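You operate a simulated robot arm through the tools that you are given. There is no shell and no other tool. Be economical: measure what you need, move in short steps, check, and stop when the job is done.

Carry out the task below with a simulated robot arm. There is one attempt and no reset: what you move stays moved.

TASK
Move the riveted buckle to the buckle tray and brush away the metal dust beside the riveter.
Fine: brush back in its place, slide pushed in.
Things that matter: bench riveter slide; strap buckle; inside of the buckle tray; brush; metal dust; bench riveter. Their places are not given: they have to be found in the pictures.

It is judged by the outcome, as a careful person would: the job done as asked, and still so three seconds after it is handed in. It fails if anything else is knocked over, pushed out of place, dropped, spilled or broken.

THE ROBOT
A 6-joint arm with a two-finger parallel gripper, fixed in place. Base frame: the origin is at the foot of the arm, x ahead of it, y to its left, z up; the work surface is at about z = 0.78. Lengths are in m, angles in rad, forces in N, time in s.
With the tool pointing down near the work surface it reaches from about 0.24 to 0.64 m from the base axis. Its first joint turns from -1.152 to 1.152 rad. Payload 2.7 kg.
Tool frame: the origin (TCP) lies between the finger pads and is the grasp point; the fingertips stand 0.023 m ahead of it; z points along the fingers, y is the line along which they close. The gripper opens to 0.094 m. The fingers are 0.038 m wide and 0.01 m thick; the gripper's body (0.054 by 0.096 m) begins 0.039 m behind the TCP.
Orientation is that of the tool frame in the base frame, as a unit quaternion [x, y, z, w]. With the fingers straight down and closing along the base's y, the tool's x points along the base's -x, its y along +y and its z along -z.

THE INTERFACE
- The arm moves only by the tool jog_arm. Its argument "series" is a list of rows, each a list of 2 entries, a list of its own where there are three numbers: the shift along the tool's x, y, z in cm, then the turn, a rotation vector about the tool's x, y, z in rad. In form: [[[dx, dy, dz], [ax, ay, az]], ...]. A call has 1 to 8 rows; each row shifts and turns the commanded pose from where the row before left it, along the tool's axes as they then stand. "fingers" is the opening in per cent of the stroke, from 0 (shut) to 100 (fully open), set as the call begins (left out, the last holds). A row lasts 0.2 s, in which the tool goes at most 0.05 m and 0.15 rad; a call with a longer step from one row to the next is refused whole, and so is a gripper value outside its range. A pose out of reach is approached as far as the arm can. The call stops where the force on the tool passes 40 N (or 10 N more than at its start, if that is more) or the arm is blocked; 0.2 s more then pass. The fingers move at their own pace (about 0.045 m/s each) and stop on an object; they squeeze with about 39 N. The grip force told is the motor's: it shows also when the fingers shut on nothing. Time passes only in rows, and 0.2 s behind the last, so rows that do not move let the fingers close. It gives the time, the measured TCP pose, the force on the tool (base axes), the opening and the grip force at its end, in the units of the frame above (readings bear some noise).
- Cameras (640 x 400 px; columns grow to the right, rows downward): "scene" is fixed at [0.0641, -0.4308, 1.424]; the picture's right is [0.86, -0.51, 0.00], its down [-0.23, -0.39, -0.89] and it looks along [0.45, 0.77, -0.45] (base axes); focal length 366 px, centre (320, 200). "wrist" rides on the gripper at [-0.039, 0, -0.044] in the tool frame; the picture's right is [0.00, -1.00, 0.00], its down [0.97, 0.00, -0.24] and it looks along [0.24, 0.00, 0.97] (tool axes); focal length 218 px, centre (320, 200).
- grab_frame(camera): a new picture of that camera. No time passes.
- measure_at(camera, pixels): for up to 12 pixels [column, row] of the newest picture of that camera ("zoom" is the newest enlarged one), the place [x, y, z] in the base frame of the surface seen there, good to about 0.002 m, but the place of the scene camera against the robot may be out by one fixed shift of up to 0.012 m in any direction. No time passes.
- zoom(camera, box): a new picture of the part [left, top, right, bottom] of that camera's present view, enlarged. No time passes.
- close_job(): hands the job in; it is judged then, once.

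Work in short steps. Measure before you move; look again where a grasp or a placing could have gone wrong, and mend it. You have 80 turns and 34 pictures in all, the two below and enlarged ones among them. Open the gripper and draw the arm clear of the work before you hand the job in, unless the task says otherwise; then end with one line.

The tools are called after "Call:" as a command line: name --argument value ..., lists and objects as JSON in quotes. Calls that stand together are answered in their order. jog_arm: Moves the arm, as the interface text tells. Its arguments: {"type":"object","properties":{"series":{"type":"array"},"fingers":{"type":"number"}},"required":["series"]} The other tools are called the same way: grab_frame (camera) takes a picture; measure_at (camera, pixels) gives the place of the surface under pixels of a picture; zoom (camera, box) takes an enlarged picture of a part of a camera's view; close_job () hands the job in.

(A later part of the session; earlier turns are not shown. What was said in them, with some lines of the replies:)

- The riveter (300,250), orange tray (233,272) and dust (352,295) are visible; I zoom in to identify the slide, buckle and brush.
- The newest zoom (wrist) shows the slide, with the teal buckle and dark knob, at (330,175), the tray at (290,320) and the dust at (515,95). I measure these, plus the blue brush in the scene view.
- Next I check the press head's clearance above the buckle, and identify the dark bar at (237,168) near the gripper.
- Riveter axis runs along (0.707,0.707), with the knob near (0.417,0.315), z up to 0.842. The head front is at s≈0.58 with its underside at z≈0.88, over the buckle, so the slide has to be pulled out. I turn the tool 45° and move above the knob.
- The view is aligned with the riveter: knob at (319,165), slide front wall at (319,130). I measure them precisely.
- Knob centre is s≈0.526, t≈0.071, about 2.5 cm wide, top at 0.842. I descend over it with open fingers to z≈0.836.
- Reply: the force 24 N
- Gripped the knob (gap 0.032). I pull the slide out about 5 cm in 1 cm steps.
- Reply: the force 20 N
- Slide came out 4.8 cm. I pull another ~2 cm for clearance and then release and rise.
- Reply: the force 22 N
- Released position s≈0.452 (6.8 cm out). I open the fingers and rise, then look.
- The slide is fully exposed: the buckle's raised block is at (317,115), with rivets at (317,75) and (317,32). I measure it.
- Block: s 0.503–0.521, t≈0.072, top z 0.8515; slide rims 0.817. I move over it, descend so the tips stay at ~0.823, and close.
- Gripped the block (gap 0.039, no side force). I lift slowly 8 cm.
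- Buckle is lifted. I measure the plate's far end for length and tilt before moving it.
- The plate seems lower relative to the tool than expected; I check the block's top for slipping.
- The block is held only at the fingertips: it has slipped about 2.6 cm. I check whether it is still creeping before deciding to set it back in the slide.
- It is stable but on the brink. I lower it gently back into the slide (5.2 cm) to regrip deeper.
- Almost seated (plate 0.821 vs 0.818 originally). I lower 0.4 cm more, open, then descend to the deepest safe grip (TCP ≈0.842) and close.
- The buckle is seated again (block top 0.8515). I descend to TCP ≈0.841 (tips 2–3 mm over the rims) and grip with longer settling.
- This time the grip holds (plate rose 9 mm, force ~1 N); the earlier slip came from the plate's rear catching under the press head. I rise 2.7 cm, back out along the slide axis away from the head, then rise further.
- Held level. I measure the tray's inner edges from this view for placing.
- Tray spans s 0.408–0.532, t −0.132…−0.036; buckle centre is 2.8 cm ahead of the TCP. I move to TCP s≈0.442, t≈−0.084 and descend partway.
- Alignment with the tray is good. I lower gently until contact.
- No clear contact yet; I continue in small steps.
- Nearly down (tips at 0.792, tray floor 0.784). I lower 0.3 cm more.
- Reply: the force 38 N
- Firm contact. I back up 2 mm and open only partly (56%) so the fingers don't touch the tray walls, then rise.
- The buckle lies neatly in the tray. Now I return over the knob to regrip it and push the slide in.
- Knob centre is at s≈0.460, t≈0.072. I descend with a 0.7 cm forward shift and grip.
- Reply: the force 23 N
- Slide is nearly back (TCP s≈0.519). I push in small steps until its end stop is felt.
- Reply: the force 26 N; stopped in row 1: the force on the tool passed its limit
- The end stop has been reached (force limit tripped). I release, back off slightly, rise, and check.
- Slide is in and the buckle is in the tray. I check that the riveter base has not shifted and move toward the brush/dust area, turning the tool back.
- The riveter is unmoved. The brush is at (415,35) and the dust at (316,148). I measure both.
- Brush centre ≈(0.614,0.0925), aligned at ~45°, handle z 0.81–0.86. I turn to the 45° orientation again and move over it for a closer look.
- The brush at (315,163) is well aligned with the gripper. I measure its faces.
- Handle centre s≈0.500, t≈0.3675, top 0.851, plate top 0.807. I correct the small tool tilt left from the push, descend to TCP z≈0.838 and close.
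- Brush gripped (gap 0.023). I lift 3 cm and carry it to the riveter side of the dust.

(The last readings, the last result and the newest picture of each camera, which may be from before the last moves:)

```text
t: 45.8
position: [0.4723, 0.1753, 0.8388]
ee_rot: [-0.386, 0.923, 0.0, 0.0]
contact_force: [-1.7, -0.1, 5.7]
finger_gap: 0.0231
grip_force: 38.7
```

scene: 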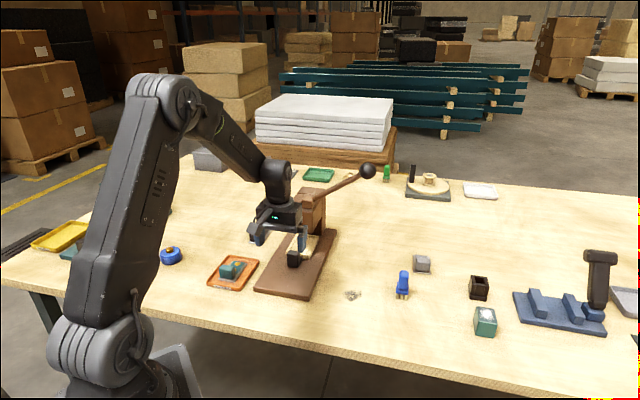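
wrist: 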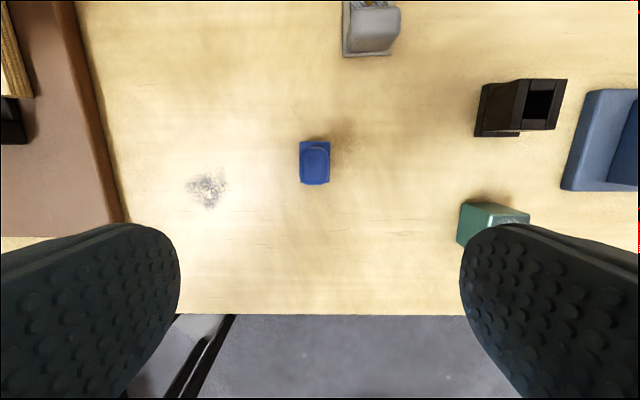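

Bristles touch the table (5.7 N). I sweep across the dust, away from the riveter.

Call:
jog_arm --series '[[[0, -1.2, 0], [0, 0, 0]], [[0, -1.3, 0], [0, 0, 0]], [[0, -1.3, 0], [0, 0, 0]], [[0, -1.3, 0], [0, 0, 0]], [[0, -1.3, 0], [0, 0, 0]], [[0, -1.3, 0], [0, 0, 0]], [[0, -1.3, 0], [0, 0, 0]], [[0, -1, 0], [0, 0, 0]]]'

Call:
jog_arm --series '[[[0, 0, -2.5], [0, 0, 0]], [[-1, 4, 0], [0, 0, 0]], [[-1, 4, 0], [0, 0, 0]], [[0, 2, 0], [0, 0, 0]], [[0, 0, 2.4], [0, 0, 0]], [[0, 0, 0.1], [0, 0, 0]]]'

Call:
jog_arm --series '[[[0, -1.2, 0], [0, 0, 0]], [[0, -1.3, 0], [0, 0, 0]], [[0, -1.3, 0], [0, 0, 0]], [[0, -1.3, 0], [0, 0, 0]], [[0, -1.3, 0], [0, 0, 0]], [[0, -1.3, 0], [0, 0, 0]], [[0, -1.3, 0], [0, 0, 0]], [[0, -1, 0], [0, 0, 0]]]'

Call:
grab_frame --camera "wrist"

```text
t: 47.6
position: [0.5436, 0.1043, 0.8392]
ee_rot: [-0.386, 0.923, 0.001, 0.001]
contact_force: [-2.9, 4.6, 15.3]
finger_gap: 0.023
grip_force: 39.3
```

```text
t: 49.0
position: [0.4873, 0.1896, 0.8396]
ee_rot: [-0.385, 0.923, 0.0, 0.001]
contact_force: [-0.9, -0.6, 0.8]
finger_gap: 0.0232
grip_force: 39.1
```

```text
t: 50.8
position: [0.5569, 0.1194, 0.8394]
ee_rot: [-0.385, 0.923, 0.001, 0.0]
contact_force: [-4.3, 4.5, 16.2]
finger_gap: 0.0231
grip_force: 39.2
```

```text
7 pictures are left
```

wrist: 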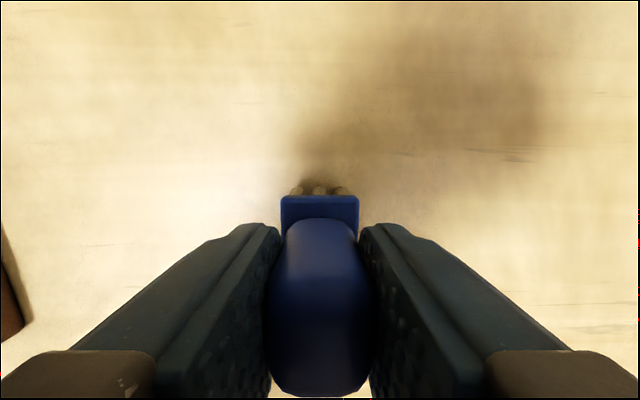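

I lift the brush and look at the dust spot from the scene camera.

Call:
jog_arm --series '[[[0, 0, -2], [0, 0, 0]], [[0, 0, -2], [0, 0, 0]]]'

Call:
zoom --camera "scene" --box '[300, 220, 440, 330]'

```text
t: 51.4
position: [0.5574, 0.1195, 0.8783]
ee_rot: [-0.384, 0.923, 0.001, 0.0]
contact_force: [0.0, 0.3, -0.6]
finger_gap: 0.023
grip_force: 39.5
```

```text
3.64 times, centred on (370, 275) of scene
```

zoom: 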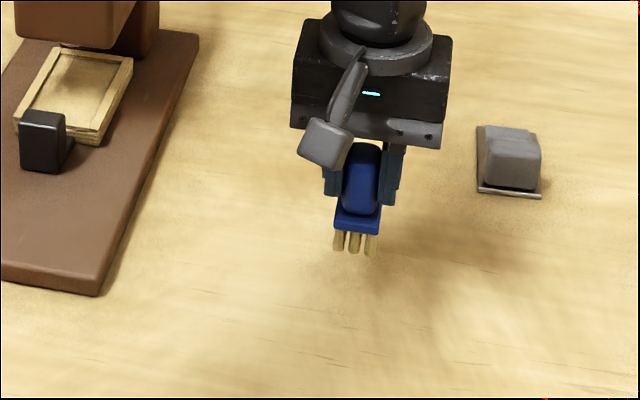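

The dust is gone. I return the brush to its original spot (TCP 0.613, 0.0945).

Call:
jog_arm --series '[[[-1.1, -2.8, 0], [0, 0, 0]], [[-1.1, -2.9, 0], [0, 0, 0]], [[0, 0, 0], [0, 0, 0]], [[0, 0, 2], [0, 0, 0]], [[0, 0, 1.5], [0, 0, 0]], [[0, 0, 0.3], [0, 0, 0]], [[0, 0, 0], [0, 0, 0]]]'

```text
t: 53.0
position: [0.6144, 0.0943, 0.8404]
ee_rot: [-0.385, 0.923, 0.001, 0.0]
contact_force: [-0.7, -0.1, -0.5]
finger_gap: 0.0231
grip_force: 39.1
```

Call:
jog_arm --series '[[[0, 0, 0.1], [0, 0, 0]], [[0, 0, 0.1], [0, 0, 0]], [[0, 0, 0], [0, 0, 0]]]'

```text
t: 53.8
position: [0.6125, 0.0947, 0.8405]
ee_rot: [-0.385, 0.923, 0.0, 0.001]
contact_force: [-1.3, -0.9, 6.9]
finger_gap: 0.023
grip_force: 38.5
```

The brush touches down (6.9 N). I open slowly, rise and back off, then check.

Call:
jog_arm --series '[[[0, 0, 0], [0, 0, 0]], [[0, 0, 0], [0, 0, 0]], [[0, 0, 0], [0, 0, 0]], [[0, 0, 0], [0, 0, 0]], [[0, 0, -2], [0, 0, 0]], [[0, 0, -4], [0, 0, 0]], [[0, 0, -4], [0, 0, 0]], [[3, 0, -3], [0, 0, 0]]]' --fingers 100

Call:
jog_arm --series '[[[3, 3, -2], [0, 0, 0]], [[3, 3, -2], [0, 0, 0]], [[0, 3, 0], [0, 0, 0]]]'

Call:
grab_frame --camera "wrist"

Call:
grab_frame --camera "scene"

```text
t: 55.6
position: [0.5902, 0.0728, 0.9675]
ee_rot: [-0.386, 0.923, 0.001, -0.001]
contact_force: [-0.1, 0.4, -0.9]
finger_gap: 0.0939
grip_force: 0.1
```

```text
t: 56.4
position: [0.4849, 0.0922, 1.0089]
ee_rot: [-0.384, 0.923, 0.001, 0.0]
contact_force: [-0.2, 0.4, 0.1]
finger_gap: 0.094
grip_force: 0.1
```

```text
5 pictures are left
```

wrist: 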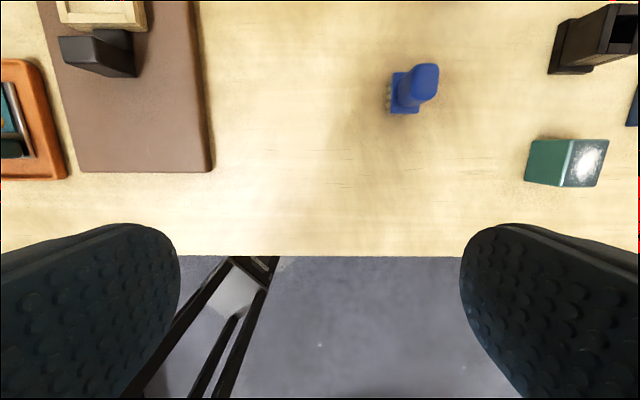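

```text
4 pictures are left
```

scene: 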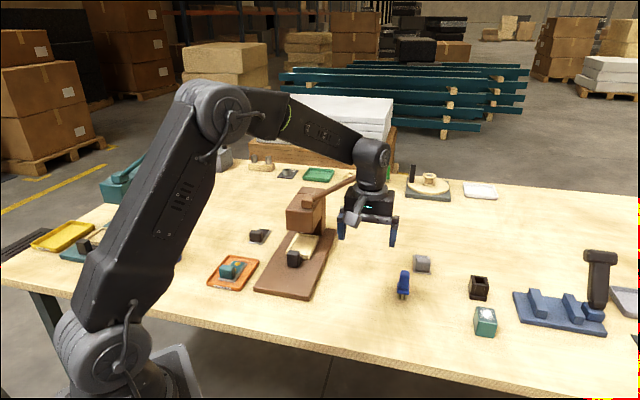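

Brush stands in its place at (403,284), dust gone, buckle in tray, knob at its starting pixel. One last check of slide and brush positions.

Call:
measure_at --camera "scene" --pixels '[[293, 257], [403, 274], [403, 285], [402, 296], [233, 268], [352, 295]]'

Call:
zoom --camera "scene" --box '[200, 160, 440, 310]'

```text
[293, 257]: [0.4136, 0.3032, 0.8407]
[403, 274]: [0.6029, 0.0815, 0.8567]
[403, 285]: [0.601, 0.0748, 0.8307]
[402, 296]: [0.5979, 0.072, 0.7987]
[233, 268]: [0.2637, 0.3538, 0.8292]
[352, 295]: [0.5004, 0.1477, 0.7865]
```

```text
2.67 times, centred on (320, 235) of scene
```

zoom: 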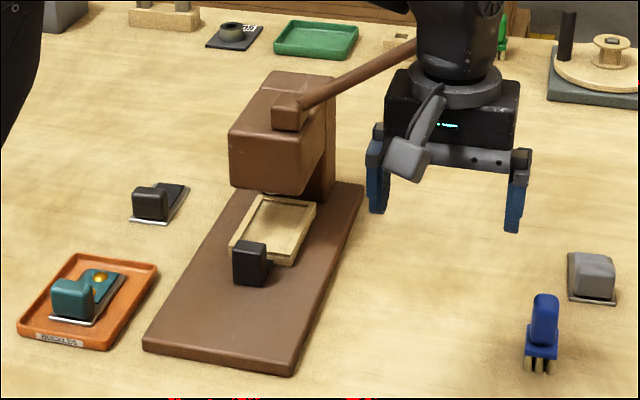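

Call:
close_job

```text
The job is handed in.
```

The riveted buckle is in the buckle tray and the metal dust is brushed away. The slide is pushed back in to its stop, the brush stands where it started, and the gripper is open and clear of the work.
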